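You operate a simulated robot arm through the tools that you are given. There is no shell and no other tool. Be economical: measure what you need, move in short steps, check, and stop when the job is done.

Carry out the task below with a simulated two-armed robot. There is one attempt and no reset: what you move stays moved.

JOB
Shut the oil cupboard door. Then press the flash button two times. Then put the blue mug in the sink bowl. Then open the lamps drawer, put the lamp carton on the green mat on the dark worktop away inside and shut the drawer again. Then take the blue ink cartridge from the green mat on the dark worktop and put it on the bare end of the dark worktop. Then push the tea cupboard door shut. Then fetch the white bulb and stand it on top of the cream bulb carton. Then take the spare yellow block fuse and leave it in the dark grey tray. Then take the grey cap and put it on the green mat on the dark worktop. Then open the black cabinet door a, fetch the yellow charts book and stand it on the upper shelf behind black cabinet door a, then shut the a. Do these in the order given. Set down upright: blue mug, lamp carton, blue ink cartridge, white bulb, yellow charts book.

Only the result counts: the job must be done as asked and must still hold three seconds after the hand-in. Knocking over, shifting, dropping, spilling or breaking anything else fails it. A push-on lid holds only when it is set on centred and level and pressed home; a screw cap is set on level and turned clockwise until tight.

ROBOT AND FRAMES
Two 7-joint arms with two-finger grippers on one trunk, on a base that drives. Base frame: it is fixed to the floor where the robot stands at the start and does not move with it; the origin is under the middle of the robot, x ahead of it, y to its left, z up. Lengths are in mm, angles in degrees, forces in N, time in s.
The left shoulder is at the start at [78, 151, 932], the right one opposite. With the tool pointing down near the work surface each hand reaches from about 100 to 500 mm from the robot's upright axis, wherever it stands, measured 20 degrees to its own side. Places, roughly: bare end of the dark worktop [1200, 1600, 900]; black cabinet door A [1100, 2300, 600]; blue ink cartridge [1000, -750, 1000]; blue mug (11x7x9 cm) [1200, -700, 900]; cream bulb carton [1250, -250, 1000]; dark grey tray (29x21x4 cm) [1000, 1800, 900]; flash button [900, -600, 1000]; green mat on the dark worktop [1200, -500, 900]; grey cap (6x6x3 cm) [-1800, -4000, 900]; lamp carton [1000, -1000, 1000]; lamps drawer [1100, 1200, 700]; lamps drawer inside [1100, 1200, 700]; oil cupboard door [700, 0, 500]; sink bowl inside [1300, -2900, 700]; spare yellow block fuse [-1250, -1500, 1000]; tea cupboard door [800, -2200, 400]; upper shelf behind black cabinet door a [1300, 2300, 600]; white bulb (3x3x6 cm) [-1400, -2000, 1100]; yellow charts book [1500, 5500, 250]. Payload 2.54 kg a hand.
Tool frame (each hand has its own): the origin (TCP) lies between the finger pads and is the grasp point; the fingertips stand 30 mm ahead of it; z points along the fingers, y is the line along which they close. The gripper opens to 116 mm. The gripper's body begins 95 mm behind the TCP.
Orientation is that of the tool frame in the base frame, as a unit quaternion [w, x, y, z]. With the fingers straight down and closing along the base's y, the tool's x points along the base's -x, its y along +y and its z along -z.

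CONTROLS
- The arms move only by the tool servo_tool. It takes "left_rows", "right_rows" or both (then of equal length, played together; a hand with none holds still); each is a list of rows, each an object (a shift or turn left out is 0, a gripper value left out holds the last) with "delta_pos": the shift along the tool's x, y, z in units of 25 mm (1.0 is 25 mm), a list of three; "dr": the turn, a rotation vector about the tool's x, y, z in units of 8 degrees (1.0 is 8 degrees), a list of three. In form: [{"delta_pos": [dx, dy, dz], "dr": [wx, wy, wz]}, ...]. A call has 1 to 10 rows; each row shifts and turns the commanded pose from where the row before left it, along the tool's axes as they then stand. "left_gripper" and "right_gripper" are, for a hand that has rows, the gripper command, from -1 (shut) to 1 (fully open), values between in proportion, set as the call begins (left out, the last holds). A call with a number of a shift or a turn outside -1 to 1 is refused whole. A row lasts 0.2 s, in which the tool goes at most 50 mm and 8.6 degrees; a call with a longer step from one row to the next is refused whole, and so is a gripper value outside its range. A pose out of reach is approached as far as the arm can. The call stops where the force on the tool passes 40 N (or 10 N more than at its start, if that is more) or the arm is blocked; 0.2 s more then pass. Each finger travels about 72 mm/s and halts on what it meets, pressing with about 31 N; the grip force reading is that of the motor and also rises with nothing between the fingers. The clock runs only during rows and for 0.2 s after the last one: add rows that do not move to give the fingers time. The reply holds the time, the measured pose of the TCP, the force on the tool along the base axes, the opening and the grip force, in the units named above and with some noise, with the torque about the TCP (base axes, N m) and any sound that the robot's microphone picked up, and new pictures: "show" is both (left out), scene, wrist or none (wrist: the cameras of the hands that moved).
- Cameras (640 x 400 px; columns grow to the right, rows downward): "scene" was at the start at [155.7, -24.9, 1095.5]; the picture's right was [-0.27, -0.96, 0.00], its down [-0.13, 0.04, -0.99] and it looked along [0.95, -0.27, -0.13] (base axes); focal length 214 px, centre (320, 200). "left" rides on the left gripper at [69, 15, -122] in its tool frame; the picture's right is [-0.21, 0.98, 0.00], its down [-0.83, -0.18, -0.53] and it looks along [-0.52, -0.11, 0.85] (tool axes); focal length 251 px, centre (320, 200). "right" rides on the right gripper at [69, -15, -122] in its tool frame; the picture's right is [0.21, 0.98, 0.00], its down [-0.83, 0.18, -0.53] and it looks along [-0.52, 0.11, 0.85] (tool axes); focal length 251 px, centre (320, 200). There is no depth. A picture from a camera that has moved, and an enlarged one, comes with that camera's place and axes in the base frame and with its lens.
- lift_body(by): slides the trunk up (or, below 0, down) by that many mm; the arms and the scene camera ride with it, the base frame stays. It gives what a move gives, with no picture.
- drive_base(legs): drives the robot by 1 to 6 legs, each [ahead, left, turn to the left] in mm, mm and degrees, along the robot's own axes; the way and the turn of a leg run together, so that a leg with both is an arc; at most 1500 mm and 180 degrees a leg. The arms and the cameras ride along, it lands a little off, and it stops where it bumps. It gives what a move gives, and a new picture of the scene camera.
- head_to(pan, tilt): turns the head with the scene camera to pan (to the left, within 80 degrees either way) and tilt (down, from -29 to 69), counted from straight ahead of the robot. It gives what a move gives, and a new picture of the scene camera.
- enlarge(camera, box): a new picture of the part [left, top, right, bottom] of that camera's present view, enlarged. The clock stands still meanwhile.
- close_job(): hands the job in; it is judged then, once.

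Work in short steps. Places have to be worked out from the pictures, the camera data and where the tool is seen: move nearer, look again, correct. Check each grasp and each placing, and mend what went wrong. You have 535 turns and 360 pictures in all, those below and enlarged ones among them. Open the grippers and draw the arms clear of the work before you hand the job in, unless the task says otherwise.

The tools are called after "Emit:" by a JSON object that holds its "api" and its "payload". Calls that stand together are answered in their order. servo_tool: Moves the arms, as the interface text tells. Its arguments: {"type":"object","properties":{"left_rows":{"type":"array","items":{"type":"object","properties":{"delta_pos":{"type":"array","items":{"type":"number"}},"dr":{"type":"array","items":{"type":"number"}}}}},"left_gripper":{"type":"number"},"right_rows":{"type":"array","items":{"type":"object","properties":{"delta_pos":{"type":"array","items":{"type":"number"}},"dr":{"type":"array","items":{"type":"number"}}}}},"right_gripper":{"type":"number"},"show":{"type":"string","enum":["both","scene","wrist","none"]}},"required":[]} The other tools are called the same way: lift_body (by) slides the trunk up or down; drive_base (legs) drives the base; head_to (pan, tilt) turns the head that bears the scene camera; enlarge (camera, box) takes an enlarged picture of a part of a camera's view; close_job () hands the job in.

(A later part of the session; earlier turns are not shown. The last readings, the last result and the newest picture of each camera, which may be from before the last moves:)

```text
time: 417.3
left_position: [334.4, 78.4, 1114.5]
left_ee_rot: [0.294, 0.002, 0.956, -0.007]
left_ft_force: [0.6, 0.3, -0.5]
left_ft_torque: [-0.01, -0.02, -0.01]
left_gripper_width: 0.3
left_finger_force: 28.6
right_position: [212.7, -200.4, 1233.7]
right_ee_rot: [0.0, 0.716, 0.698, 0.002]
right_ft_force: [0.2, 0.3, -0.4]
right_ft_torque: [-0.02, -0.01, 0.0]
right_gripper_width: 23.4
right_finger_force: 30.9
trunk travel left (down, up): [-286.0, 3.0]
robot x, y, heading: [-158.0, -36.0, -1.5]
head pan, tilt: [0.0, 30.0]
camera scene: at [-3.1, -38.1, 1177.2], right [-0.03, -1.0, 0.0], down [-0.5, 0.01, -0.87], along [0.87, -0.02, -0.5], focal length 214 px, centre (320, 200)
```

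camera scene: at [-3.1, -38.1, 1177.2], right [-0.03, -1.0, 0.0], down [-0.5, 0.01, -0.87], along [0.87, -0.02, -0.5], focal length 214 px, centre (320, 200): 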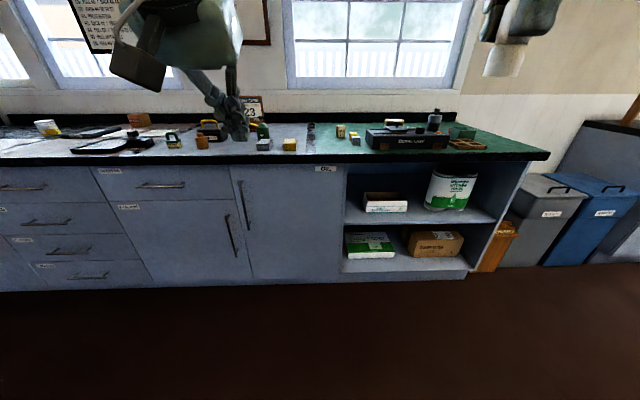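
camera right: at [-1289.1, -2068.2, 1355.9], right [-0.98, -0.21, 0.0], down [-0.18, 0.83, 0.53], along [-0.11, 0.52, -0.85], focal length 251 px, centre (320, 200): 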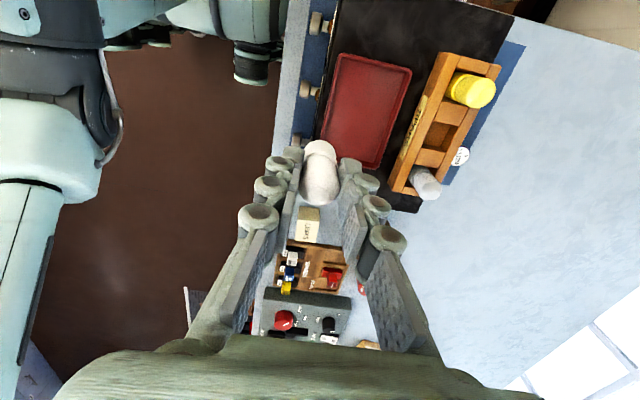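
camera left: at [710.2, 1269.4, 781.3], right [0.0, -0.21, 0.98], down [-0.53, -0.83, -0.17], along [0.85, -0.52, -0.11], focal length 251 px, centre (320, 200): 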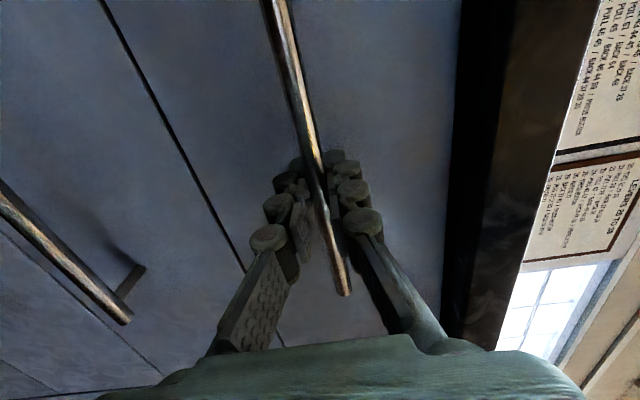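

Retract the left hand a bit, then drive up to the worktop.

Emit:
{"api": "servo_tool", "payload": {"left_rows": [{"delta_pos": [0.6, 0.3, -0.9]}, {"delta_pos": [0.6, 0.3, -0.9]}, {"delta_pos": [0.6, 0.3, -0.9]}, {"delta_pos": [0.6, 0.3, -0.9]}, {"delta_pos": [0.6, 0.3, -0.9]}, {"delta_pos": [0.6, 0.3, -0.9]}], "show": "none"}}

Emit:
{"api": "drive_base", "payload": {"legs": [[640, 0, 1.6]]}}

Emit:
{"api": "servo_tool", "payload": {"right_rows": [{"delta_pos": [0, 1, 0]}, {"delta_pos": [0, 1, 0]}, {"delta_pos": [0, 1, 0]}, {"delta_pos": [0, 1, 0]}], "show": "both"}}

```text
time: 418.7
left_position: [181.8, 125.4, 1175.3]
left_ee_rot: [0.294, 0.002, 0.956, -0.008]
left_ft_force: [-0.5, -0.5, 1.0]
left_ft_torque: [-0.02, 0.02, 0.02]
left_gripper_width: 0.1
left_finger_force: 27.8
right_position: [211.6, -200.5, 1232.8]
right_ee_rot: [0.0, 0.716, 0.698, 0.003]
right_ft_force: [0.3, 0.4, -0.1]
right_ft_torque: [0.01, -0.01, -0.03]
right_gripper_width: 23.2
right_finger_force: 31.3
trunk travel left (down, up): [-286.0, 3.0]
robot x, y, heading: [-160.0, -33.7, -1.4]
head pan, tilt: [0.0, 30.0]
```

```text
time: 422.1
left_position: [785.7, 131.0, 1175.4]
left_ee_rot: [0.294, -0.014, 0.956, -0.002]
left_ft_force: [0.4, 0.2, 0.9]
left_ft_torque: [0.02, 0.01, 0.01]
left_gripper_width: 0.0
left_finger_force: 28.8
right_position: [826.0, -193.4, 1232.1]
right_ee_rot: [-0.001, 0.704, 0.71, 0.002]
right_ft_force: [0.5, -0.4, -0.9]
right_ft_torque: [0.02, 0.02, 0.0]
right_gripper_width: 23.1
right_finger_force: 30.9
trunk travel left (down, up): [-286.0, 3.0]
robot x, y, heading: [447.0, -41.5, 0.6]
head pan, tilt: [0.0, 30.0]
camera scene: at [605.0, -38.3, 1177.2], right [0.01, -1.0, 0.0], down [-0.5, 0.0, -0.87], along [0.87, 0.01, -0.5], focal length 214 px, centre (320, 200)
```

scene: 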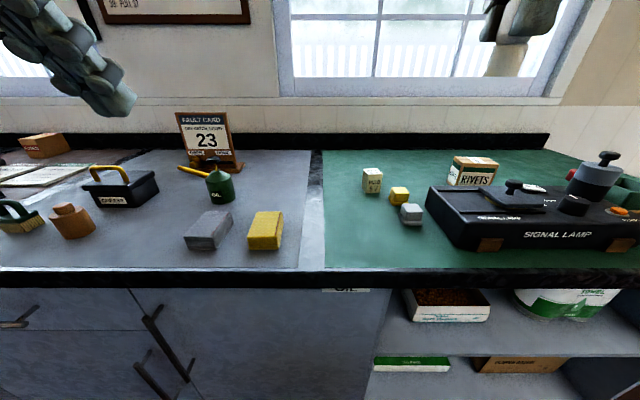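

```text
time: 423.1
left_position: [785.4, 130.9, 1176.1]
left_ee_rot: [0.294, -0.014, 0.956, -0.001]
left_ft_force: [-0.5, -0.2, -0.4]
left_ft_torque: [0.01, 0.01, 0.05]
left_gripper_width: 0.1
left_finger_force: 28.6
right_position: [915.3, -207.2, 1217.3]
right_ee_rot: [0.0, 0.704, 0.71, 0.003]
right_ft_force: [-0.4, -0.3, -0.5]
right_ft_torque: [-0.02, 0.0, 0.02]
right_gripper_width: 23.3
right_finger_force: 31.2
right hand out of reach, approached as far as the arm can: row 3, 4
trunk travel left (down, up): [-286.0, 3.0]
robot x, y, heading: [450.1, -37.2, 0.3]
head pan, tilt: [0.0, 30.0]
camera scene: at [605.0, -38.5, 1177.1], right [0.01, -1.0, 0.0], down [-0.5, 0.0, -0.87], along [0.87, 0.01, -0.5], focal length 214 px, centre (320, 200)
camera right: at [897.7, -137.5, 1340.0], right [0.97, 0.22, 0.01], down [0.19, -0.83, 0.53], along [0.12, -0.52, -0.85], focal length 251 px, centre (320, 200)
```

scene: 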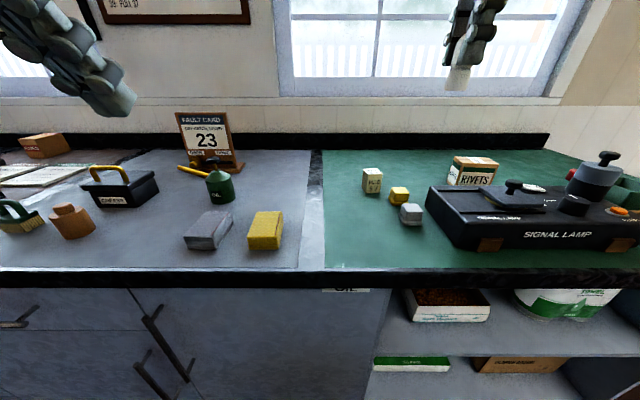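
right: 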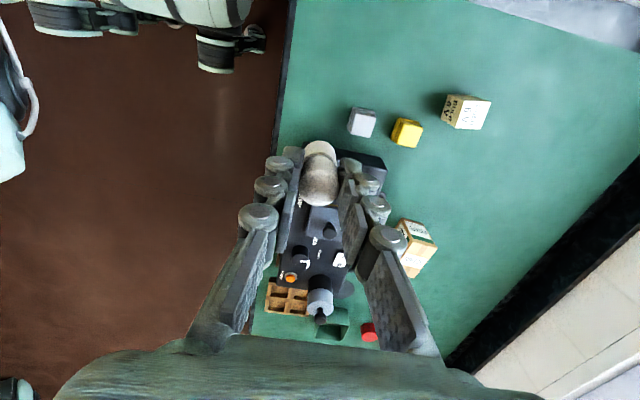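

Carton: centre about (1136,-177), top z≈957; the bulb's base hangs ~58 mm below the TCP. Drive closer, keeping the hand high.

Emit:
{"api": "drive_base", "payload": {"legs": [[125, -30, -0.3]]}}

```text
time: 424.5
left_position: [898.0, 105.4, 1174.6]
left_ee_rot: [0.293, -0.014, 0.956, -0.003]
left_ft_force: [-1.2, -0.1, -0.2]
left_ft_torque: [-0.01, -0.03, -0.01]
left_gripper_width: 0.0
left_finger_force: 28.5
right_position: [1027.3, -233.4, 1215.3]
right_ee_rot: [-0.001, 0.705, 0.709, 0.003]
right_ft_force: [-1.2, 0.4, -0.4]
right_ft_torque: [-0.03, -0.03, -0.02]
right_gripper_width: 23.3
right_finger_force: 31.1
trunk travel left (down, up): [-286.0, 3.0]
robot x, y, heading: [563.7, -65.7, 0.8]
head pan, tilt: [0.0, 30.0]
stopped in leg 1: the robot was blocked; the commanded pose is now the measured one
camera scene: at [716.3, -64.7, 1177.5], right [0.01, -1.0, 0.0], down [-0.5, 0.0, -0.87], along [0.87, 0.01, -0.5], focal length 214 px, centre (320, 200)
```

scene: 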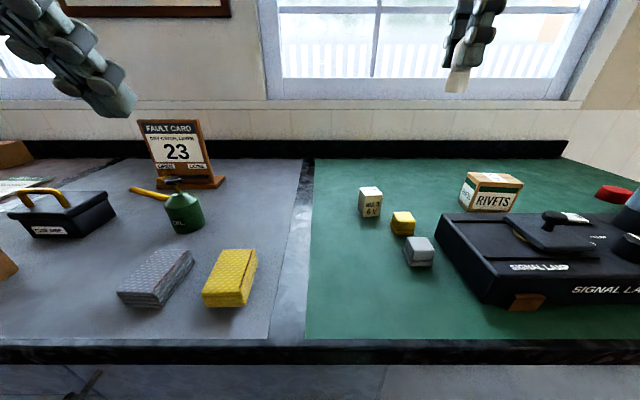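

Align laterally, descend to about z=1060, and move forward near the carton.

Emit:
{"api": "servo_tool", "payload": {"right_rows": [{"delta_pos": [0.8, 0, 1]}, {"delta_pos": [0.8, 0, 1]}, {"delta_pos": [0.7, 0, 1]}, {"delta_pos": [0, 0.5, 1]}, {"delta_pos": [0, 1, 1]}, {"delta_pos": [0, 1, 1]}], "show": "both"}}

```text
time: 425.9
left_position: [900.4, 104.0, 1174.8]
left_ee_rot: [0.293, -0.013, 0.956, -0.002]
left_ft_force: [0.3, -0.7, -0.3]
left_ft_torque: [0.01, 0.0, 0.0]
left_gripper_width: 0.1
left_finger_force: 28.2
right_position: [1085.1, -182.1, 1063.1]
right_ee_rot: [-0.002, 0.706, 0.708, 0.003]
right_ft_force: [-0.1, 0.2, 0.5]
right_ft_torque: [-0.01, 0.02, 0.01]
right_gripper_width: 23.3
right_finger_force: 31.2
right hand out of reach, approached as far as the arm can: row 3
trunk travel left (down, up): [-286.0, 3.0]
robot x, y, heading: [562.3, -67.2, 0.4]
head pan, tilt: [0.0, 30.0]
camera scene: at [718.0, -65.0, 1177.2], right [0.01, -1.0, 0.0], down [-0.5, 0.0, -0.87], along [0.87, 0.01, -0.5], focal length 214 px, centre (320, 200)
camera right: at [1070.6, -113.7, 1186.1], right [0.98, 0.22, 0.0], down [0.18, -0.83, 0.53], along [0.12, -0.51, -0.85], focal length 251 px, centre (320, 200)
```

scene: 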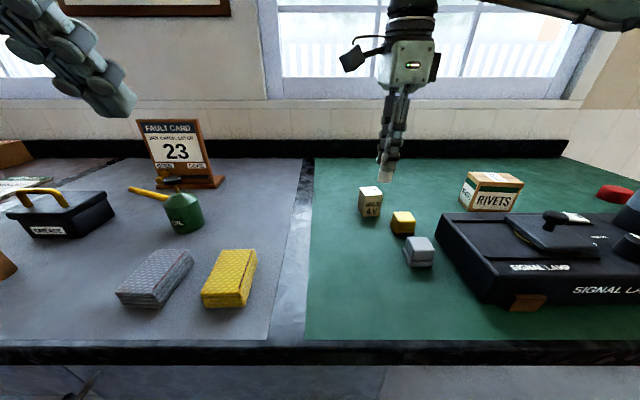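
right: 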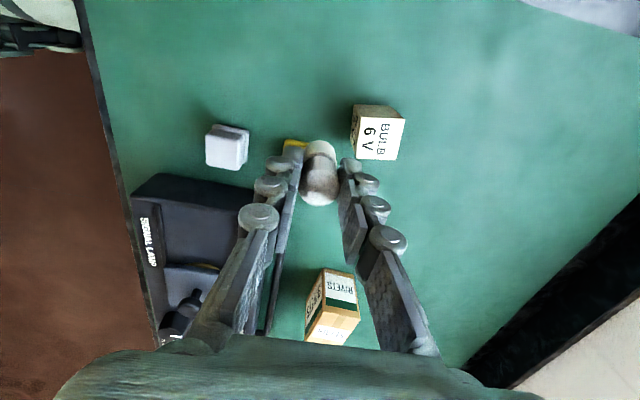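

Carton top centre (1141,-172); bulb bottom 59 mm below TCP. Move forward with ~25 mm clearance.

Emit:
{"api": "servo_tool", "payload": {"right_rows": [{"delta_pos": [0.2, 0, 0.4]}, {"delta_pos": [0.2, 0.75, 0.4]}, {"delta_pos": [0, 0.75, 0]}, {"delta_pos": [0, 0.7, 0]}], "show": "both"}}

```text
time: 426.9
left_position: [899.2, 104.0, 1174.6]
left_ee_rot: [0.292, -0.013, 0.956, -0.002]
left_ft_force: [0.3, 0.5, 0.2]
left_ft_torque: [-0.01, 0.0, 0.0]
left_gripper_width: 0.3
left_finger_force: 28.2
right_position: [1101.5, -187.0, 1048.5]
right_ee_rot: [-0.001, 0.706, 0.709, 0.003]
right_ft_force: [-0.4, 0.5, -0.5]
right_ft_torque: [0.02, -0.01, -0.02]
right_gripper_width: 23.1
right_finger_force: 31.3
right hand out of reach, approached as far as the arm can: row 1, 2, 3, 4
trunk travel left (down, up): [-286.0, 3.0]
robot x, y, heading: [561.3, -66.5, 0.3]
head pan, tilt: [0.0, 30.0]
camera scene: at [717.5, -64.9, 1177.3], right [0.01, -1.0, 0.0], down [-0.5, 0.0, -0.87], along [0.87, 0.01, -0.5], focal length 214 px, centre (320, 200)
camera right: at [1085.6, -119.2, 1171.0], right [0.98, 0.22, 0.0], down [0.18, -0.83, 0.53], along [0.12, -0.52, -0.85], focal length 251 px, centre (320, 200)
```

scene: 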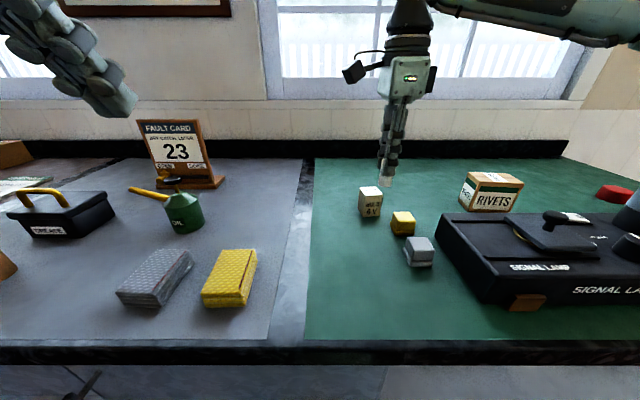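
right: 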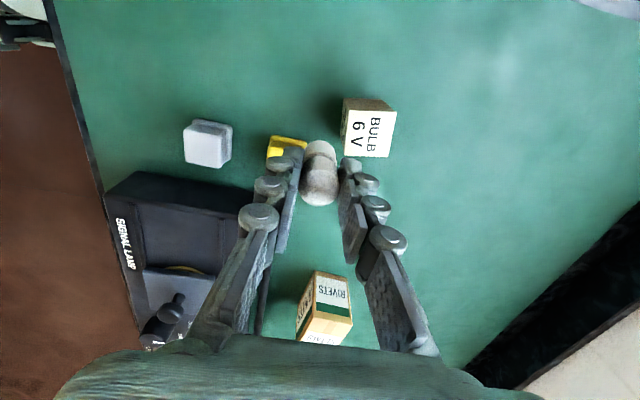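

Out of reach by ~40 mm. I'll turn the robot left 20° so the right shoulder comes forward; first lift and retract the hand a little and back the base off.

Emit:
{"api": "servo_tool", "payload": {"right_rows": [{"delta_pos": [0, -1, -0.5]}, {"delta_pos": [-0.5, -1, -0.5]}, {"delta_pos": [-1, -1, 0]}, {"delta_pos": [-1, -1, 0]}], "show": "none"}}

Emit:
{"api": "drive_base", "payload": {"legs": [[-60, 0, 0], [0, -40, 20], [50, -20, 0]]}}

```text
time: 427.9
left_position: [899.8, 102.6, 1174.0]
left_ee_rot: [0.294, -0.012, 0.956, -0.002]
left_ft_force: [-1.2, -0.4, 0.4]
left_ft_torque: [0.04, 0.01, -0.03]
left_gripper_width: 0.0
left_finger_force: 28.7
right_position: [1001.9, -250.0, 1074.2]
right_ee_rot: [-0.001, 0.706, 0.708, 0.002]
right_ft_force: [-0.3, 0.3, 0.0]
right_ft_torque: [0.01, -0.03, 0.02]
right_gripper_width: 23.1
right_finger_force: 31.2
trunk travel left (down, up): [-286.0, 3.0]
robot x, y, heading: [562.1, -66.1, 0.5]
head pan, tilt: [0.0, 30.0]
```

```text
time: 430.3
left_position: [780.9, 168.4, 1175.3]
left_ee_rot: [0.289, -0.176, 0.94, 0.047]
left_ft_force: [-0.7, 0.5, -0.2]
left_ft_torque: [0.06, -0.02, 0.0]
left_gripper_width: 0.1
left_finger_force: 28.4
right_position: [997.0, -130.7, 1075.0]
right_ee_rot: [-0.001, 0.575, 0.818, 0.002]
right_ft_force: [-0.2, -0.3, 0.0]
right_ft_torque: [-0.02, -0.04, -0.02]
right_gripper_width: 23.0
right_finger_force: 31.0
trunk travel left (down, up): [-286.0, 3.0]
robot x, y, heading: [520.3, -106.4, 20.0]
head pan, tilt: [0.0, 30.0]
stopped in leg 3: the robot was blocked; the commanded pose is now the measured one
camera scene: at [665.8, -51.9, 1177.2], right [0.34, -0.94, 0.0], down [-0.47, -0.17, -0.87], along [0.81, 0.3, -0.5], focal length 214 px, centre (320, 200)
```

scene: 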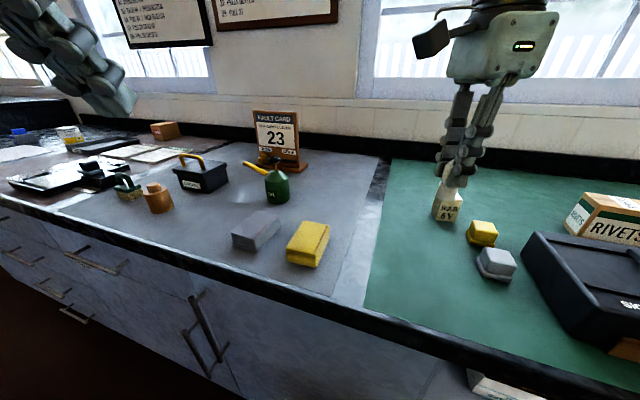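

Turning doesn't gain anything (base corner blocks). Instead I'll stand the bulb on the clear mat right here at (997,-131), and regrasp it with a tilted hand for more reach. Lower first.

Emit:
{"api": "servo_tool", "payload": {"right_rows": [{"delta_pos": [0, 0, 1]}, {"delta_pos": [0, 0, 1]}, {"delta_pos": [0, 0, 1]}, {"delta_pos": [0, 0, 1]}], "show": "both"}}

```text
time: 431.3
left_position: [781.2, 167.9, 1175.0]
left_ee_rot: [0.288, -0.176, 0.94, 0.046]
left_ft_force: [-0.8, 0.3, 0.0]
left_ft_torque: [0.02, -0.01, 0.02]
left_gripper_width: 0.0
left_finger_force: 29.1
right_position: [995.2, -131.7, 972.3]
right_ee_rot: [-0.001, 0.575, 0.818, 0.002]
right_ft_force: [0.1, -0.3, -0.7]
right_ft_torque: [0.02, 0.0, 0.01]
right_gripper_width: 23.3
right_finger_force: 30.7
trunk travel left (down, up): [-286.0, 3.0]
robot x, y, heading: [522.1, -100.6, 20.0]
head pan, tilt: [0.0, 30.0]
camera scene: at [666.3, -51.8, 1177.2], right [0.34, -0.94, 0.0], down [-0.47, -0.17, -0.87], along [0.81, 0.3, -0.5], focal length 214 px, centre (320, 200)
camera right: at [956.7, -72.7, 1096.3], right [0.85, 0.53, 0.0], down [0.45, -0.72, 0.53], along [0.29, -0.45, -0.85], focal length 251 px, centre (320, 200)
```

scene: 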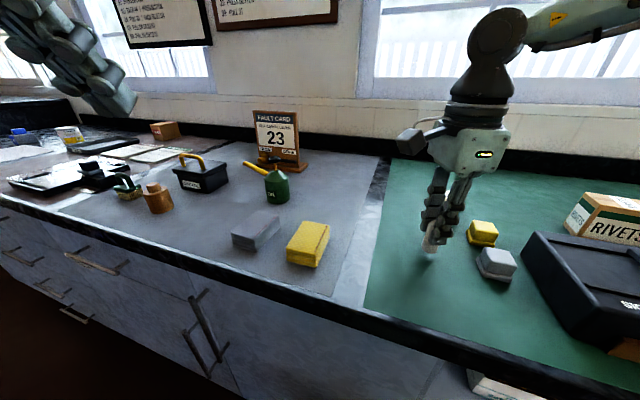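
right: 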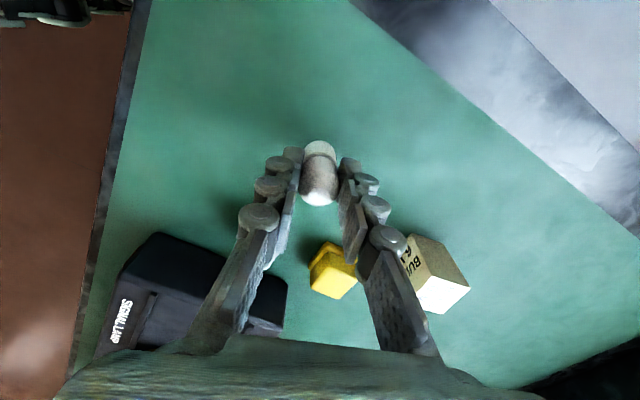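

Clear spot. Lower slowly to contact.

Emit:
{"api": "servo_tool", "payload": {"right_rows": [{"delta_pos": [0, 0, 0.24]}, {"delta_pos": [0, 0, 0.16]}], "show": "none"}}

Emit:
{"api": "servo_tool", "payload": {"right_rows": [{"delta_pos": [0, 0, 0.12]}, {"delta_pos": [0, 0, 0.12]}], "show": "none"}}

```text
time: 431.9
left_position: [779.7, 166.6, 1174.6]
left_ee_rot: [0.29, -0.176, 0.94, 0.047]
left_ft_force: [-0.5, -0.1, -0.2]
left_ft_torque: [0.0, 0.01, 0.02]
left_gripper_width: 0.0
left_finger_force: 28.2
right_position: [995.5, -131.1, 963.6]
right_ee_rot: [-0.001, 0.574, 0.819, 0.002]
right_ft_force: [0.0, -0.4, -0.7]
right_ft_torque: [-0.02, 0.0, -0.03]
right_gripper_width: 23.2
right_finger_force: 31.6
trunk travel left (down, up): [-286.0, 3.0]
robot x, y, heading: [520.1, -105.7, 20.2]
head pan, tilt: [0.0, 30.0]
```

```text
time: 432.5
left_position: [781.3, 166.9, 1174.8]
left_ee_rot: [0.29, -0.176, 0.94, 0.048]
left_ft_force: [0.0, -0.2, -0.9]
left_ft_torque: [-0.01, -0.01, 0.01]
left_gripper_width: 0.2
left_finger_force: 28.8
right_position: [996.1, -131.5, 958.4]
right_ee_rot: [-0.002, 0.576, 0.818, 0.002]
right_ft_force: [-0.3, 0.1, -0.6]
right_ft_torque: [0.0, 0.03, 0.03]
right_gripper_width: 23.1
right_finger_force: 30.7
trunk travel left (down, up): [-286.0, 3.0]
robot x, y, heading: [519.8, -106.6, 20.0]
head pan, tilt: [0.0, 30.0]
```

Emit:
{"api": "servo_tool", "payload": {"right_rows": [{"delta_pos": [0, 0, 0.12]}, {"delta_pos": [0, 0, 0.08]}], "show": "none"}}

Emit:
{"api": "servo_tool", "payload": {"right_rows": [{"delta_pos": [0, 0, 0.08]}, {"delta_pos": [0, 0, 0.08]}], "show": "wrist"}}

```text
time: 433.1
left_position: [778.1, 166.7, 1176.2]
left_ee_rot: [0.29, -0.175, 0.94, 0.047]
left_ft_force: [0.0, -0.9, -0.1]
left_ft_torque: [0.0, -0.01, 0.01]
left_gripper_width: 0.0
left_finger_force: 28.7
right_position: [996.3, -132.0, 954.9]
right_ee_rot: [0.001, 0.575, 0.818, 0.004]
right_ft_force: [-0.7, -6.3, 21.7]
right_ft_torque: [-0.5, -0.02, 0.0]
right_gripper_width: 23.1
right_finger_force: 30.9
trunk travel left (down, up): [-286.0, 3.0]
robot x, y, heading: [517.8, -106.9, 20.0]
head pan, tilt: [0.0, 30.0]
```

```text
time: 433.7
left_position: [778.4, 167.5, 1175.6]
left_ee_rot: [0.29, -0.175, 0.939, 0.047]
left_ft_force: [0.3, -0.9, -0.2]
left_ft_torque: [0.01, 0.03, -0.02]
left_gripper_width: 0.0
left_finger_force: 28.5
right_position: [995.9, -129.6, 950.3]
right_ee_rot: [0.0, 0.574, 0.819, 0.005]
right_ft_force: [0.6, -4.5, 32.1]
right_ft_torque: [-0.21, -0.05, -0.03]
right_gripper_width: 23.0
right_finger_force: 30.9
trunk travel left (down, up): [-286.0, 3.0]
robot x, y, heading: [518.1, -105.7, 19.9]
head pan, tilt: [0.0, 30.0]
camera right: at [957.2, -71.0, 1074.4], right [0.85, 0.53, 0.01], down [0.45, -0.72, 0.53], along [0.29, -0.44, -0.85], focal length 251 px, centre (320, 200)
```

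right: 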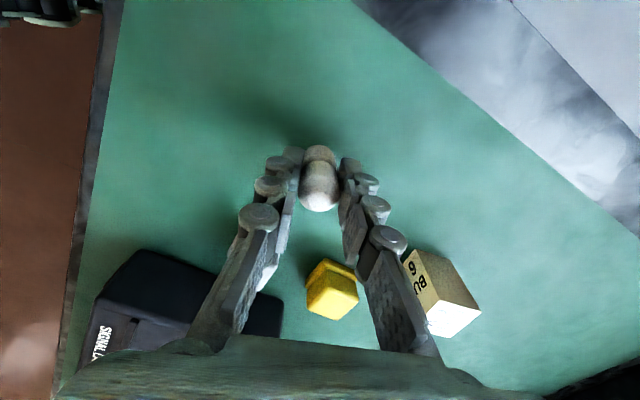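

Contact (bulb slid up a few mm in the grip, fine). Relieve 2 mm and open.

Emit:
{"api": "servo_tool", "payload": {"right_rows": [{"delta_pos": [0, 0, -0.16]}, {}], "show": "none"}}

Emit:
{"api": "servo_tool", "payload": {"right_rows": [{}, {}], "right_gripper": 0, "show": "wrist"}}

```text
time: 434.3
left_position: [781.0, 167.3, 1174.4]
left_ee_rot: [0.289, -0.176, 0.94, 0.048]
left_ft_force: [0.1, 0.3, -0.1]
left_ft_torque: [0.01, 0.02, 0.0]
left_gripper_width: 0.0
left_finger_force: 28.8
right_position: [996.3, -129.6, 951.2]
right_ee_rot: [-0.002, 0.575, 0.818, 0.001]
right_ft_force: [1.0, 1.9, 7.3]
right_ft_torque: [0.09, -0.11, 0.0]
right_gripper_width: 23.2
right_finger_force: 30.7
trunk travel left (down, up): [-286.0, 3.0]
robot x, y, heading: [517.8, -104.0, 20.0]
head pan, tilt: [0.0, 30.0]
```

```text
time: 434.9
left_position: [780.2, 166.9, 1175.1]
left_ee_rot: [0.289, -0.175, 0.94, 0.047]
left_ft_force: [-0.6, -0.2, -0.1]
left_ft_torque: [0.04, -0.01, -0.04]
left_gripper_width: 0.0
left_finger_force: 28.3
right_position: [996.6, -129.3, 952.5]
right_ee_rot: [-0.001, 0.575, 0.818, 0.002]
right_ft_force: [0.2, -0.6, -0.7]
right_ft_torque: [0.01, 0.04, -0.02]
right_gripper_width: 57.9
right_finger_force: 0.0
trunk travel left (down, up): [-286.0, 3.0]
robot x, y, heading: [516.5, -110.4, 19.7]
head pan, tilt: [0.0, 30.0]
camera right: at [958.5, -70.6, 1075.5], right [0.85, 0.53, 0.0], down [0.45, -0.72, 0.53], along [0.28, -0.45, -0.85], focal length 251 px, centre (320, 200)
```

right: 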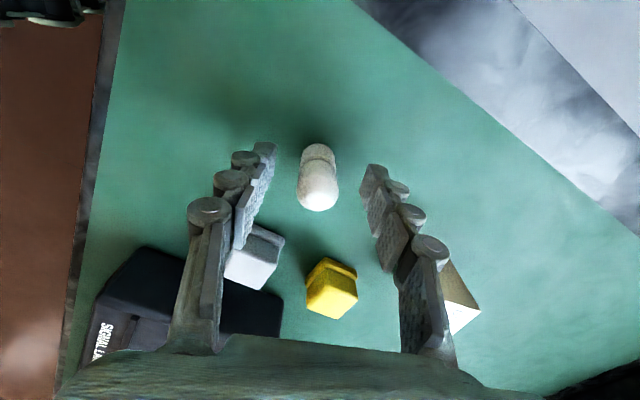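

Bulb stands on the mat. Raise the hand, turn the robot straight again, and roll the hand back.

Emit:
{"api": "servo_tool", "payload": {"right_rows": [{"delta_pos": [0, 0, -1]}, {"delta_pos": [0, 0, -1]}, {"delta_pos": [0, 0, -1]}, {"delta_pos": [0, 0, -1]}, {"delta_pos": [0, 0, -1]}, {"delta_pos": [0, 0, -1]}, {"delta_pos": [0, -1, -1]}, {"delta_pos": [0, -1, 0], "dr": [0, 0, -1]}, {"dr": [0, 0, -1]}, {"dr": [0, 0, -1]}], "show": "none"}}

Emit:
{"api": "servo_tool", "payload": {"right_rows": [{"dr": [0, 0, -1]}, {"dr": [0, 0, -1]}, {"dr": [0, 0, -1]}, {"dr": [0, 0, -1]}, {"dr": [0, 0, -1]}, {"dr": [0, 0, -1]}, {"dr": [0, 0, -1]}, {"dr": [0, 0, -1]}, {"dr": [0, 0, -0.25]}], "show": "none"}}

Emit:
{"api": "drive_base", "payload": {"legs": [[-40, 0, 0], [0, 60, -19.9]]}}

```text
time: 437.1
left_position: [781.6, 167.9, 1174.2]
left_ee_rot: [0.289, -0.176, 0.94, 0.047]
left_ft_force: [0.3, 0.5, 0.8]
left_ft_torque: [0.0, -0.01, 0.0]
left_gripper_width: 0.2
left_finger_force: 28.4
right_position: [949.6, -147.9, 1127.5]
right_ee_rot: [-0.001, 0.392, 0.92, 0.003]
right_ft_force: [0.6, -0.1, -0.4]
right_ft_torque: [0.01, 0.0, 0.01]
right_gripper_width: 57.9
right_finger_force: 0.0
trunk travel left (down, up): [-286.0, 3.0]
robot x, y, heading: [520.9, -100.5, 20.1]
head pan, tilt: [0.0, 30.0]
```

```text
time: 439.1
left_position: [781.0, 166.7, 1174.7]
left_ee_rot: [0.289, -0.176, 0.94, 0.047]
left_ft_force: [-0.4, -0.5, -0.7]
left_ft_torque: [0.03, -0.03, -0.01]
left_gripper_width: 0.0
left_finger_force: 28.2
right_position: [948.8, -146.9, 1127.1]
right_ee_rot: [0.0, -0.173, 0.985, 0.003]
right_ft_force: [0.2, -0.9, -0.1]
right_ft_torque: [-0.02, 0.03, 0.0]
right_gripper_width: 58.1
right_finger_force: 0.1
trunk travel left (down, up): [-286.0, 3.0]
robot x, y, heading: [516.5, -106.4, 19.9]
head pan, tilt: [0.0, 30.0]
```

```text
time: 441.1
left_position: [809.3, 110.9, 1174.7]
left_ee_rot: [0.293, -0.014, 0.956, -0.003]
left_ft_force: [0.5, -0.2, -0.4]
left_ft_torque: [0.01, -0.03, 0.0]
left_gripper_width: 0.2
left_finger_force: 28.9
right_position: [862.1, -243.3, 1126.8]
right_ee_rot: [0.001, -0.003, 1.0, 0.002]
right_ft_force: [-0.4, 1.0, 0.1]
right_ft_torque: [-0.01, 0.01, -0.01]
right_gripper_width: 57.8
right_finger_force: 0.0
trunk travel left (down, up): [-286.0, 3.0]
robot x, y, heading: [474.2, -60.0, 0.3]
head pan, tilt: [0.0, 30.0]
camera scene: at [627.7, -58.9, 1177.2], right [0.01, -1.0, 0.0], down [-0.5, 0.0, -0.87], along [0.87, 0.01, -0.5], focal length 214 px, centre (320, 200)
```

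scene: 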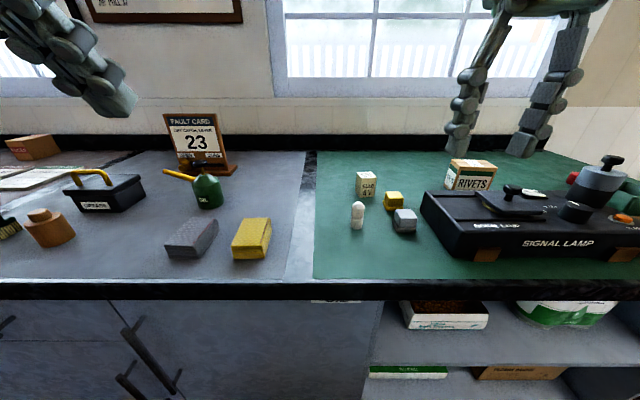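

Bulb stands fine. Tilt the hand 30° forward and move to a stand-off behind/above the bulb.

Emit:
{"api": "servo_tool", "payload": {"right_rows": [{"dr": [0, -0.94, 0]}, {"dr": [0, -0.94, 0]}, {"dr": [0, -0.94, 0]}, {"dr": [0, -0.94, 0]}, {"delta_pos": [-0.15, 0.75, 0.87]}, {"delta_pos": [-0.15, 0.75, 0.87]}, {"delta_pos": [-0.15, 0.75, 0.87]}, {"delta_pos": [-0.15, 0.75, 0.87]}, {"delta_pos": [-0.15, 0.75, 0.87]}, {"delta_pos": [-0.15, 0.75, 0.87]}], "show": "wrist"}}

```text
time: 443.3
left_position: [810.1, 109.6, 1174.1]
left_ee_rot: [0.292, -0.013, 0.956, -0.002]
left_ft_force: [0.6, 0.5, -0.7]
left_ft_torque: [0.03, 0.04, 0.03]
left_gripper_width: 0.2
left_finger_force: 28.7
right_position: [946.4, -130.5, 1028.8]
right_ee_rot: [0.261, -0.002, 0.965, 0.004]
right_ft_force: [-0.2, 0.5, 0.1]
right_ft_torque: [-0.01, 0.01, -0.01]
right_gripper_width: 58.0
right_finger_force: 0.0
trunk travel left (down, up): [-286.0, 3.0]
robot x, y, heading: [470.9, -58.4, 0.3]
head pan, tilt: [0.0, 30.0]
camera right: at [824.3, -145.3, 1101.3], right [-0.19, 0.98, -0.1], down [0.44, 0.18, 0.88], along [0.88, 0.12, -0.47], focal length 251 px, centre (320, 200)
```

right: 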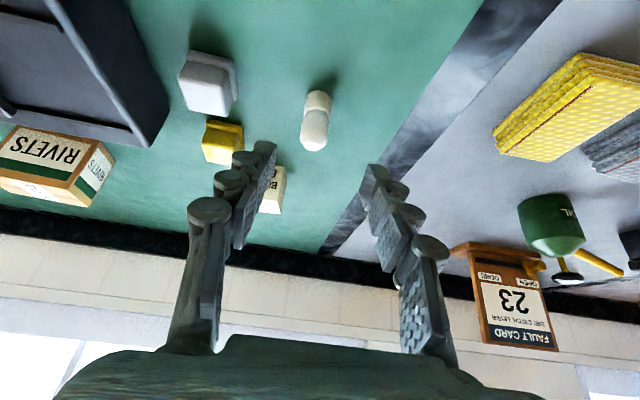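

Bulb is in line. Advance along the tool axis to straddle it, then close.

Emit:
{"api": "servo_tool", "payload": {"right_rows": [{"delta_pos": [0, -0.08, 0.9]}, {"delta_pos": [0, 0, 0.9]}, {"delta_pos": [0, 0, 0.9]}, {"delta_pos": [0, 0, 0.9]}, {"delta_pos": [0, 0, 0.45]}], "show": "wrist"}}

```text
time: 444.5
left_position: [809.2, 109.5, 1174.2]
left_ee_rot: [0.294, -0.013, 0.956, -0.003]
left_ft_force: [-0.4, 0.0, -0.9]
left_ft_torque: [0.03, -0.01, -0.04]
left_gripper_width: 0.2
left_finger_force: 28.4
right_position: [999.6, -131.9, 939.9]
right_ee_rot: [0.261, -0.002, 0.965, 0.003]
right_ft_force: [-0.2, 0.0, -0.1]
right_ft_torque: [0.01, 0.01, -0.01]
right_gripper_width: 58.1
right_finger_force: 0.0
trunk travel left (down, up): [-286.0, 3.0]
robot x, y, heading: [473.5, -61.6, 0.3]
head pan, tilt: [0.0, 30.0]
camera right: at [877.5, -147.6, 1012.1], right [-0.19, 0.98, -0.1], down [0.44, 0.18, 0.88], along [0.88, 0.12, -0.47], focal length 251 px, centre (320, 200)
```

right: 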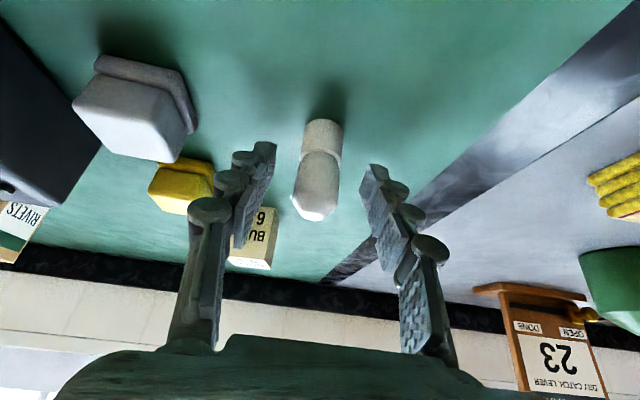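

Centred. Close.

Emit:
{"api": "servo_tool", "payload": {"right_rows": [{}, {}, {}], "right_gripper": -1, "show": "none"}}

Emit:
{"api": "servo_tool", "payload": {"right_rows": [{"delta_pos": [-0.5, 0, -0.87]}, {"delta_pos": [-0.5, 0, -0.87]}, {"delta_pos": [-0.5, 0, -0.87]}, {"delta_pos": [-0.5, 0, -0.87]}], "show": "both"}}

```text
time: 445.3
left_position: [809.6, 110.2, 1175.3]
left_ee_rot: [0.293, -0.014, 0.956, -0.002]
left_ft_force: [-0.2, 0.1, -0.2]
left_ft_torque: [-0.04, 0.04, 0.05]
left_gripper_width: 0.0
left_finger_force: 29.2
right_position: [998.8, -132.2, 940.5]
right_ee_rot: [0.261, -0.002, 0.965, 0.002]
right_ft_force: [-0.3, -0.5, 0.0]
right_ft_torque: [0.01, -0.02, 0.03]
right_gripper_width: 22.5
right_finger_force: 31.0
trunk travel left (down, up): [-286.0, 3.0]
robot x, y, heading: [470.4, -60.7, 0.1]
head pan, tilt: [0.0, 30.0]
```

```text
time: 446.3
left_position: [809.7, 110.2, 1175.7]
left_ee_rot: [0.294, -0.014, 0.956, -0.003]
left_ft_force: [1.2, -0.1, 0.5]
left_ft_torque: [0.01, 0.0, 0.0]
left_gripper_width: 0.3
left_finger_force: 28.7
right_position: [999.4, -131.2, 1040.0]
right_ee_rot: [0.26, -0.002, 0.965, 0.003]
right_ft_force: [-0.2, 0.2, 0.3]
right_ft_torque: [-0.01, 0.03, -0.01]
right_gripper_width: 22.5
right_finger_force: 31.2
trunk travel left (down, up): [-286.0, 3.0]
robot x, y, heading: [468.0, -59.1, 0.6]
head pan, tilt: [0.0, 30.0]
camera scene: at [627.5, -58.9, 1177.2], right [0.01, -1.0, 0.0], down [-0.5, 0.0, -0.87], along [0.87, 0.01, -0.5], focal length 214 px, centre (320, 200)
camera right: at [876.9, -147.3, 1111.5], right [-0.19, 0.98, -0.1], down [0.44, 0.18, 0.88], along [0.88, 0.12, -0.47], focal length 251 px, centre (320, 200)
```

scene: 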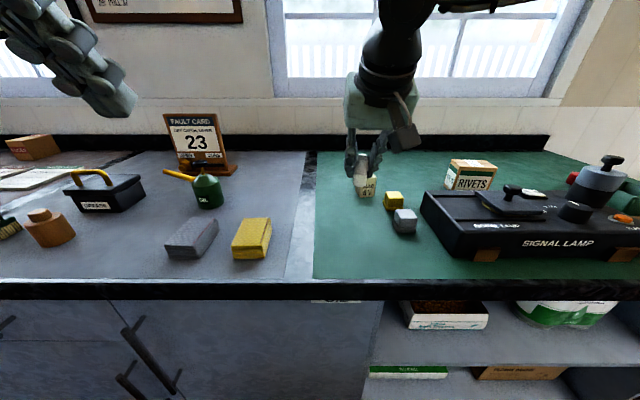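
right: 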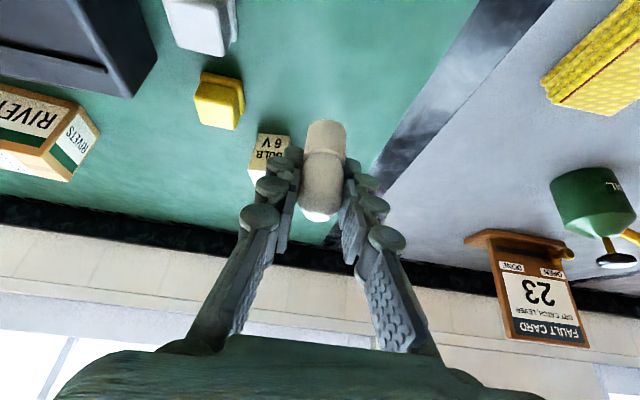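

Held with 41 mm below TCP. Shift right 40 mm, then drive forward 85 mm toward the carton.

Emit:
{"api": "servo_tool", "payload": {"right_rows": [{"delta_pos": [-0.3, -0.8, -0.5]}, {"delta_pos": [-0.3, -0.8, -0.5]}], "show": "none"}}

Emit:
{"api": "drive_base", "payload": {"legs": [[85, 0, -0.4]]}}

Emit:
{"api": "servo_tool", "payload": {"right_rows": [{}], "show": "wrist"}}

```text
time: 446.9
left_position: [808.6, 108.8, 1174.5]
left_ee_rot: [0.293, -0.013, 0.956, -0.003]
left_ft_force: [0.1, 0.7, 0.0]
left_ft_torque: [-0.01, 0.01, 0.01]
left_gripper_width: 0.0
left_finger_force: 28.5
right_position: [1001.9, -170.6, 1070.2]
right_ee_rot: [0.26, -0.003, 0.966, 0.004]
right_ft_force: [-0.4, -0.2, -0.6]
right_ft_torque: [0.01, -0.01, 0.03]
right_gripper_width: 22.3
right_finger_force: 31.0
trunk travel left (down, up): [-286.0, 3.0]
robot x, y, heading: [470.3, -62.0, 0.3]
head pan, tilt: [0.0, 30.0]
```

```text
time: 448.0
left_position: [895.8, 108.5, 1173.7]
left_ee_rot: [0.292, -0.01, 0.956, -0.004]
left_ft_force: [0.7, 0.5, 0.4]
left_ft_torque: [0.0, 0.02, 0.01]
left_gripper_width: 0.0
left_finger_force: 28.3
right_position: [1088.0, -175.1, 1070.0]
right_ee_rot: [0.259, 0.002, 0.966, 0.002]
right_ft_force: [0.7, -0.6, -0.7]
right_ft_torque: [0.01, 0.0, 0.03]
right_gripper_width: 22.0
right_finger_force: 30.8
trunk travel left (down, up): [-286.0, 3.0]
robot x, y, heading: [553.0, -60.9, 0.1]
head pan, tilt: [0.0, 30.0]
camera scene: at [713.8, -59.8, 1177.0], right [0.0, -1.0, 0.0], down [-0.5, 0.0, -0.87], along [0.87, 0.0, -0.5], focal length 214 px, centre (320, 200)
```

scene: 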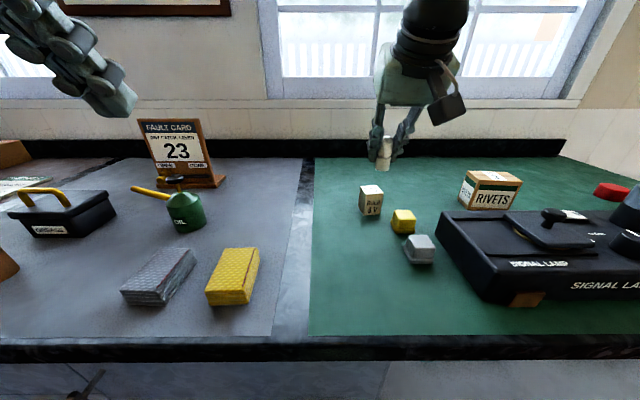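

```text
time: 448.4
left_position: [896.8, 107.8, 1174.8]
left_ee_rot: [0.293, -0.01, 0.956, -0.004]
left_ft_force: [0.2, 0.7, -1.0]
left_ft_torque: [-0.02, 0.02, -0.02]
left_gripper_width: 0.0
left_finger_force: 28.4
right_position: [1087.8, -174.4, 1069.7]
right_ee_rot: [0.261, 0.002, 0.965, 0.002]
right_ft_force: [-0.7, -0.2, -1.0]
right_ft_torque: [0.01, -0.02, 0.01]
right_gripper_width: 22.3
right_finger_force: 30.8
trunk travel left (down, up): [-286.0, 3.0]
robot x, y, heading: [555.2, -60.8, 0.2]
head pan, tilt: [0.0, 30.0]
camera right: at [965.1, -189.6, 1140.9], right [-0.18, 0.98, -0.1], down [0.45, 0.18, 0.88], along [0.88, 0.11, -0.47], focal length 251 px, centre (320, 200)
```

right: 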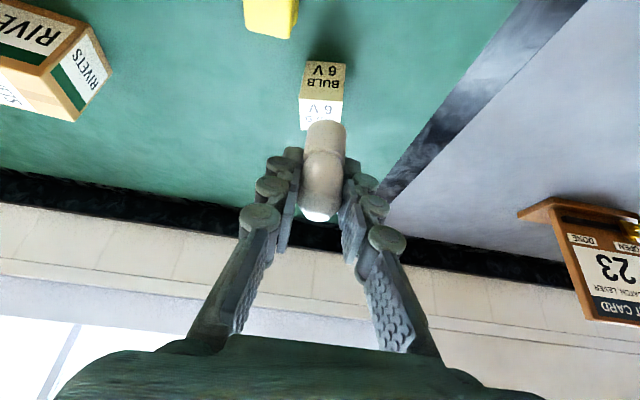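

Let me zoom in for precise lateral alignment between bulb and carton.

Emit:
{"api": "enlarge", "payload": {"camera": "right", "box": [260, 40, 390, 230]}}

Emit:
{"api": "enlarge", "payload": {"camera": "scene", "box": [330, 120, 450, 230]}}

```text
2.11 times, centred on (325, 135) of right
camera zoom: at [965.1, -189.6, 1140.9], right [-0.18, 0.98, -0.1], down [0.45, 0.18, 0.88], along [0.88, 0.11, -0.47], focal length 529 px, centre (310, 337)
```

zoom: 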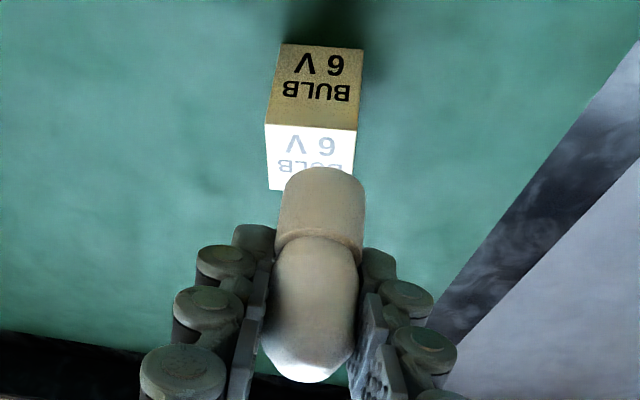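

```text
3.64 times, centred on (390, 175) of scene
camera zoom: at [713.0, -59.8, 1177.2], right [0.0, -1.0, 0.0], down [-0.5, 0.0, -0.87], along [0.87, 0.0, -0.5], focal length 780 px, centre (66, 291)
```

zoom: 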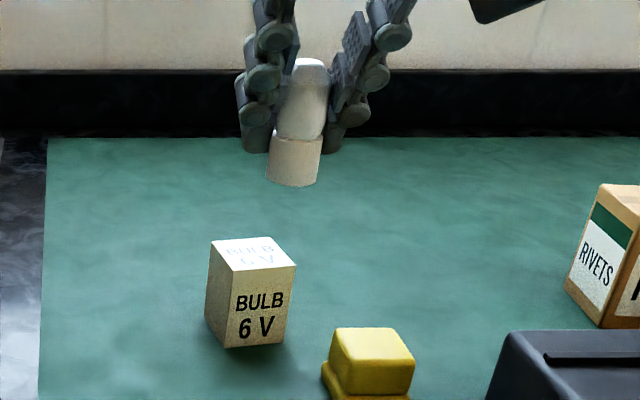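

Carton top centre (1139,-174.5), bulb laterally aligned. Move forward 55 mm and down 40 mm (30 mm clearance left).

Emit:
{"api": "servo_tool", "payload": {"right_rows": [{"delta_pos": [-0.6, 0, 0.5]}, {"delta_pos": [-0.5, 0, 0.6]}, {"delta_pos": [0, 0, 0.7]}, {"delta_pos": [0, 0, 0.7]}], "show": "both"}}

Emit:
{"api": "enlarge", "payload": {"camera": "scene", "box": [330, 120, 450, 230]}}

```text
time: 449.4
left_position: [896.9, 108.3, 1174.3]
left_ee_rot: [0.292, -0.01, 0.956, -0.004]
left_ft_force: [0.5, -0.6, -0.3]
left_ft_torque: [0.01, 0.02, -0.01]
left_gripper_width: 0.0
left_finger_force: 28.9
right_position: [1143.1, -173.4, 1027.8]
right_ee_rot: [0.26, 0.003, 0.966, 0.001]
right_ft_force: [-0.2, -0.1, 0.1]
right_ft_torque: [-0.04, 0.0, -0.02]
right_gripper_width: 22.4
right_finger_force: 31.3
trunk travel left (down, up): [-286.0, 3.0]
robot x, y, heading: [554.6, -60.2, -0.0]
head pan, tilt: [0.0, 30.0]
camera scene: at [713.2, -59.9, 1177.2], right [0.0, -1.0, 0.0], down [-0.5, 0.0, -0.87], along [0.87, 0.0, -0.5], focal length 214 px, centre (320, 200)
camera right: at [1022.3, -189.3, 1099.6], right [-0.18, 0.98, -0.1], down [0.45, 0.18, 0.88], along [0.88, 0.11, -0.47], focal length 251 px, centre (320, 200)
```

scene: 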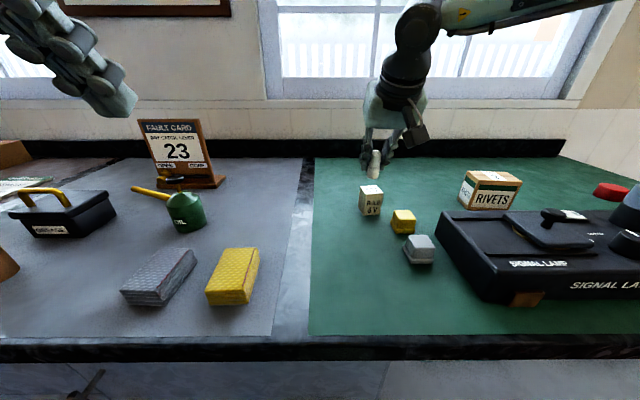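
right: 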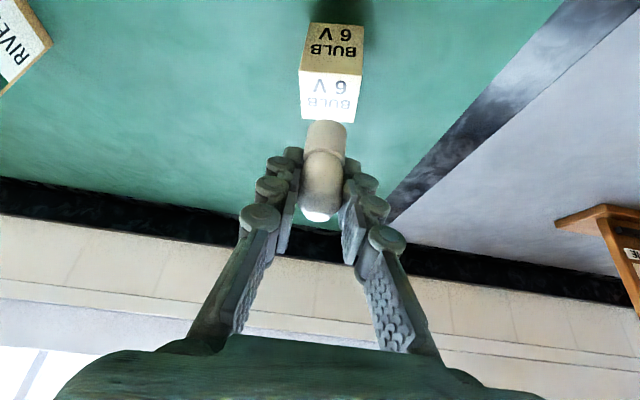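

```text
3.64 times, centred on (390, 175) of scene
camera zoom: at [713.2, -59.9, 1177.2], right [0.0, -1.0, 0.0], down [-0.5, 0.0, -0.87], along [0.87, 0.0, -0.5], focal length 780 px, centre (66, 291)
```

zoom: 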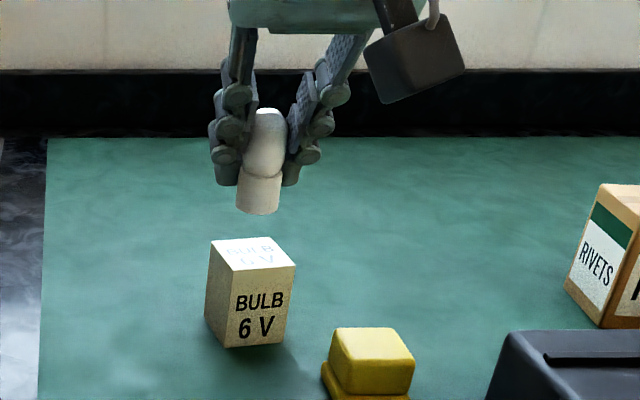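

Projected landing matches the carton top's centre. Lower in small steps.

Emit:
{"api": "servo_tool", "payload": {"right_rows": [{"delta_pos": [0.25, 0, 0.433]}, {"delta_pos": [0.2, 0, 0.346]}], "show": "none"}}

Emit:
{"api": "servo_tool", "payload": {"right_rows": [{"delta_pos": [0.06, 0, 0.1]}, {"delta_pos": [0.06, 0, 0.1]}], "show": "none"}}

```text
time: 450.0
left_position: [896.0, 107.6, 1175.2]
left_ee_rot: [0.293, -0.011, 0.956, -0.004]
left_ft_force: [0.1, 0.3, -0.2]
left_ft_torque: [0.01, 0.0, -0.02]
left_gripper_width: 0.0
left_finger_force: 28.7
right_position: [1142.3, -176.1, 1005.6]
right_ee_rot: [0.26, 0.002, 0.966, 0.003]
right_ft_force: [-0.7, 0.1, -0.7]
right_ft_torque: [-0.02, -0.03, 0.02]
right_gripper_width: 22.4
right_finger_force: 30.9
trunk travel left (down, up): [-286.0, 3.0]
robot x, y, heading: [563.2, -63.4, 0.0]
head pan, tilt: [0.0, 30.0]
```

```text
time: 450.6
left_position: [895.3, 107.2, 1175.3]
left_ee_rot: [0.294, -0.011, 0.956, -0.004]
left_ft_force: [0.2, 0.3, 0.0]
left_ft_torque: [0.0, 0.01, 0.01]
left_gripper_width: 0.0
left_finger_force: 29.2
right_position: [1141.9, -175.0, 1002.4]
right_ee_rot: [0.261, 0.002, 0.965, 0.002]
right_ft_force: [-0.7, 0.1, -1.1]
right_ft_torque: [0.01, 0.01, -0.02]
right_gripper_width: 22.5
right_finger_force: 31.0
trunk travel left (down, up): [-286.0, 3.0]
robot x, y, heading: [556.4, -59.8, 0.1]
head pan, tilt: [0.0, 30.0]
```

Emit:
{"api": "servo_tool", "payload": {"right_rows": [{"delta_pos": [0.06, 0, 0.1]}, {"delta_pos": [0.04, 0, 0.07]}], "show": "none"}}

Emit:
{"api": "enlarge", "payload": {"camera": "scene", "box": [330, 140, 430, 230]}}

```text
time: 451.2
left_position: [894.5, 108.2, 1174.9]
left_ee_rot: [0.294, -0.01, 0.956, -0.004]
left_ft_force: [0.0, 0.9, 0.0]
left_ft_torque: [-0.03, -0.01, 0.0]
left_gripper_width: 0.1
left_finger_force: 29.1
right_position: [1141.4, -173.2, 996.7]
right_ee_rot: [0.26, 0.002, 0.966, 0.002]
right_ft_force: [-0.1, 0.6, -0.3]
right_ft_torque: [0.04, 0.01, -0.02]
right_gripper_width: 22.5
right_finger_force: 31.3
trunk travel left (down, up): [-286.0, 3.0]
robot x, y, heading: [555.6, -60.6, -0.1]
head pan, tilt: [0.0, 30.0]
```

```text
4.44 times, centred on (380, 185) of scene
camera zoom: at [712.8, -59.9, 1177.2], right [0.0, -1.0, 0.0], down [-0.5, 0.0, -0.87], along [0.87, 0.0, -0.5], focal length 953 px, centre (53, 267)
```

zoom: 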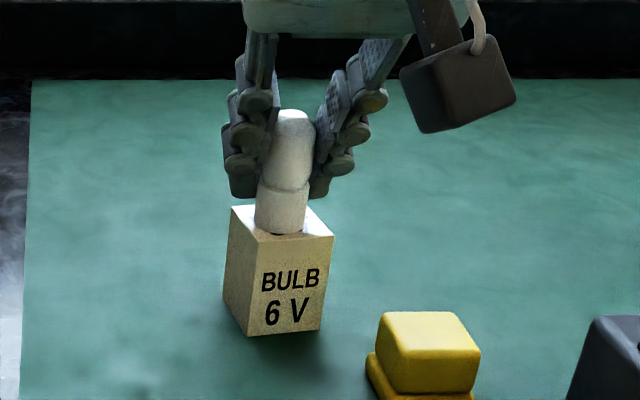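

Bulb is right over the carton top with tiny clearance. Lower a bit more until contact.

Emit:
{"api": "servo_tool", "payload": {"right_rows": [{"delta_pos": [0.04, 0, 0.07]}, {"delta_pos": [0.04, 0, 0.07]}], "show": "none"}}

Emit:
{"api": "servo_tool", "payload": {"right_rows": [{"delta_pos": [0.04, 0, 0.07]}], "show": "none"}}

```text
time: 451.8
left_position: [894.3, 107.2, 1175.9]
left_ee_rot: [0.293, -0.01, 0.956, -0.004]
left_ft_force: [0.2, -0.6, -0.3]
left_ft_torque: [-0.02, 0.02, 0.0]
left_gripper_width: 0.0
left_finger_force: 28.8
right_position: [1141.5, -172.3, 995.6]
right_ee_rot: [0.263, 0.003, 0.965, 0.003]
right_ft_force: [0.8, -1.8, 16.5]
right_ft_torque: [-0.08, -0.03, 0.04]
right_gripper_width: 22.3
right_finger_force: 30.9
trunk travel left (down, up): [-286.0, 3.0]
robot x, y, heading: [557.0, -58.7, 0.2]
head pan, tilt: [0.0, 30.0]
```

```text
time: 452.2
left_position: [893.2, 108.0, 1176.2]
left_ee_rot: [0.294, -0.01, 0.956, -0.003]
left_ft_force: [-0.6, 0.3, -0.3]
left_ft_torque: [0.01, 0.0, -0.03]
left_gripper_width: 0.1
left_finger_force: 28.7
right_position: [1141.8, -171.9, 994.7]
right_ee_rot: [0.267, 0.002, 0.964, 0.003]
right_ft_force: [0.1, -2.7, 31.5]
right_ft_torque: [-0.09, 0.03, 0.07]
right_gripper_width: 22.3
right_finger_force: 31.1
trunk travel left (down, up): [-286.0, 3.0]
robot x, y, heading: [555.9, -58.8, -0.2]
head pan, tilt: [0.0, 30.0]
```

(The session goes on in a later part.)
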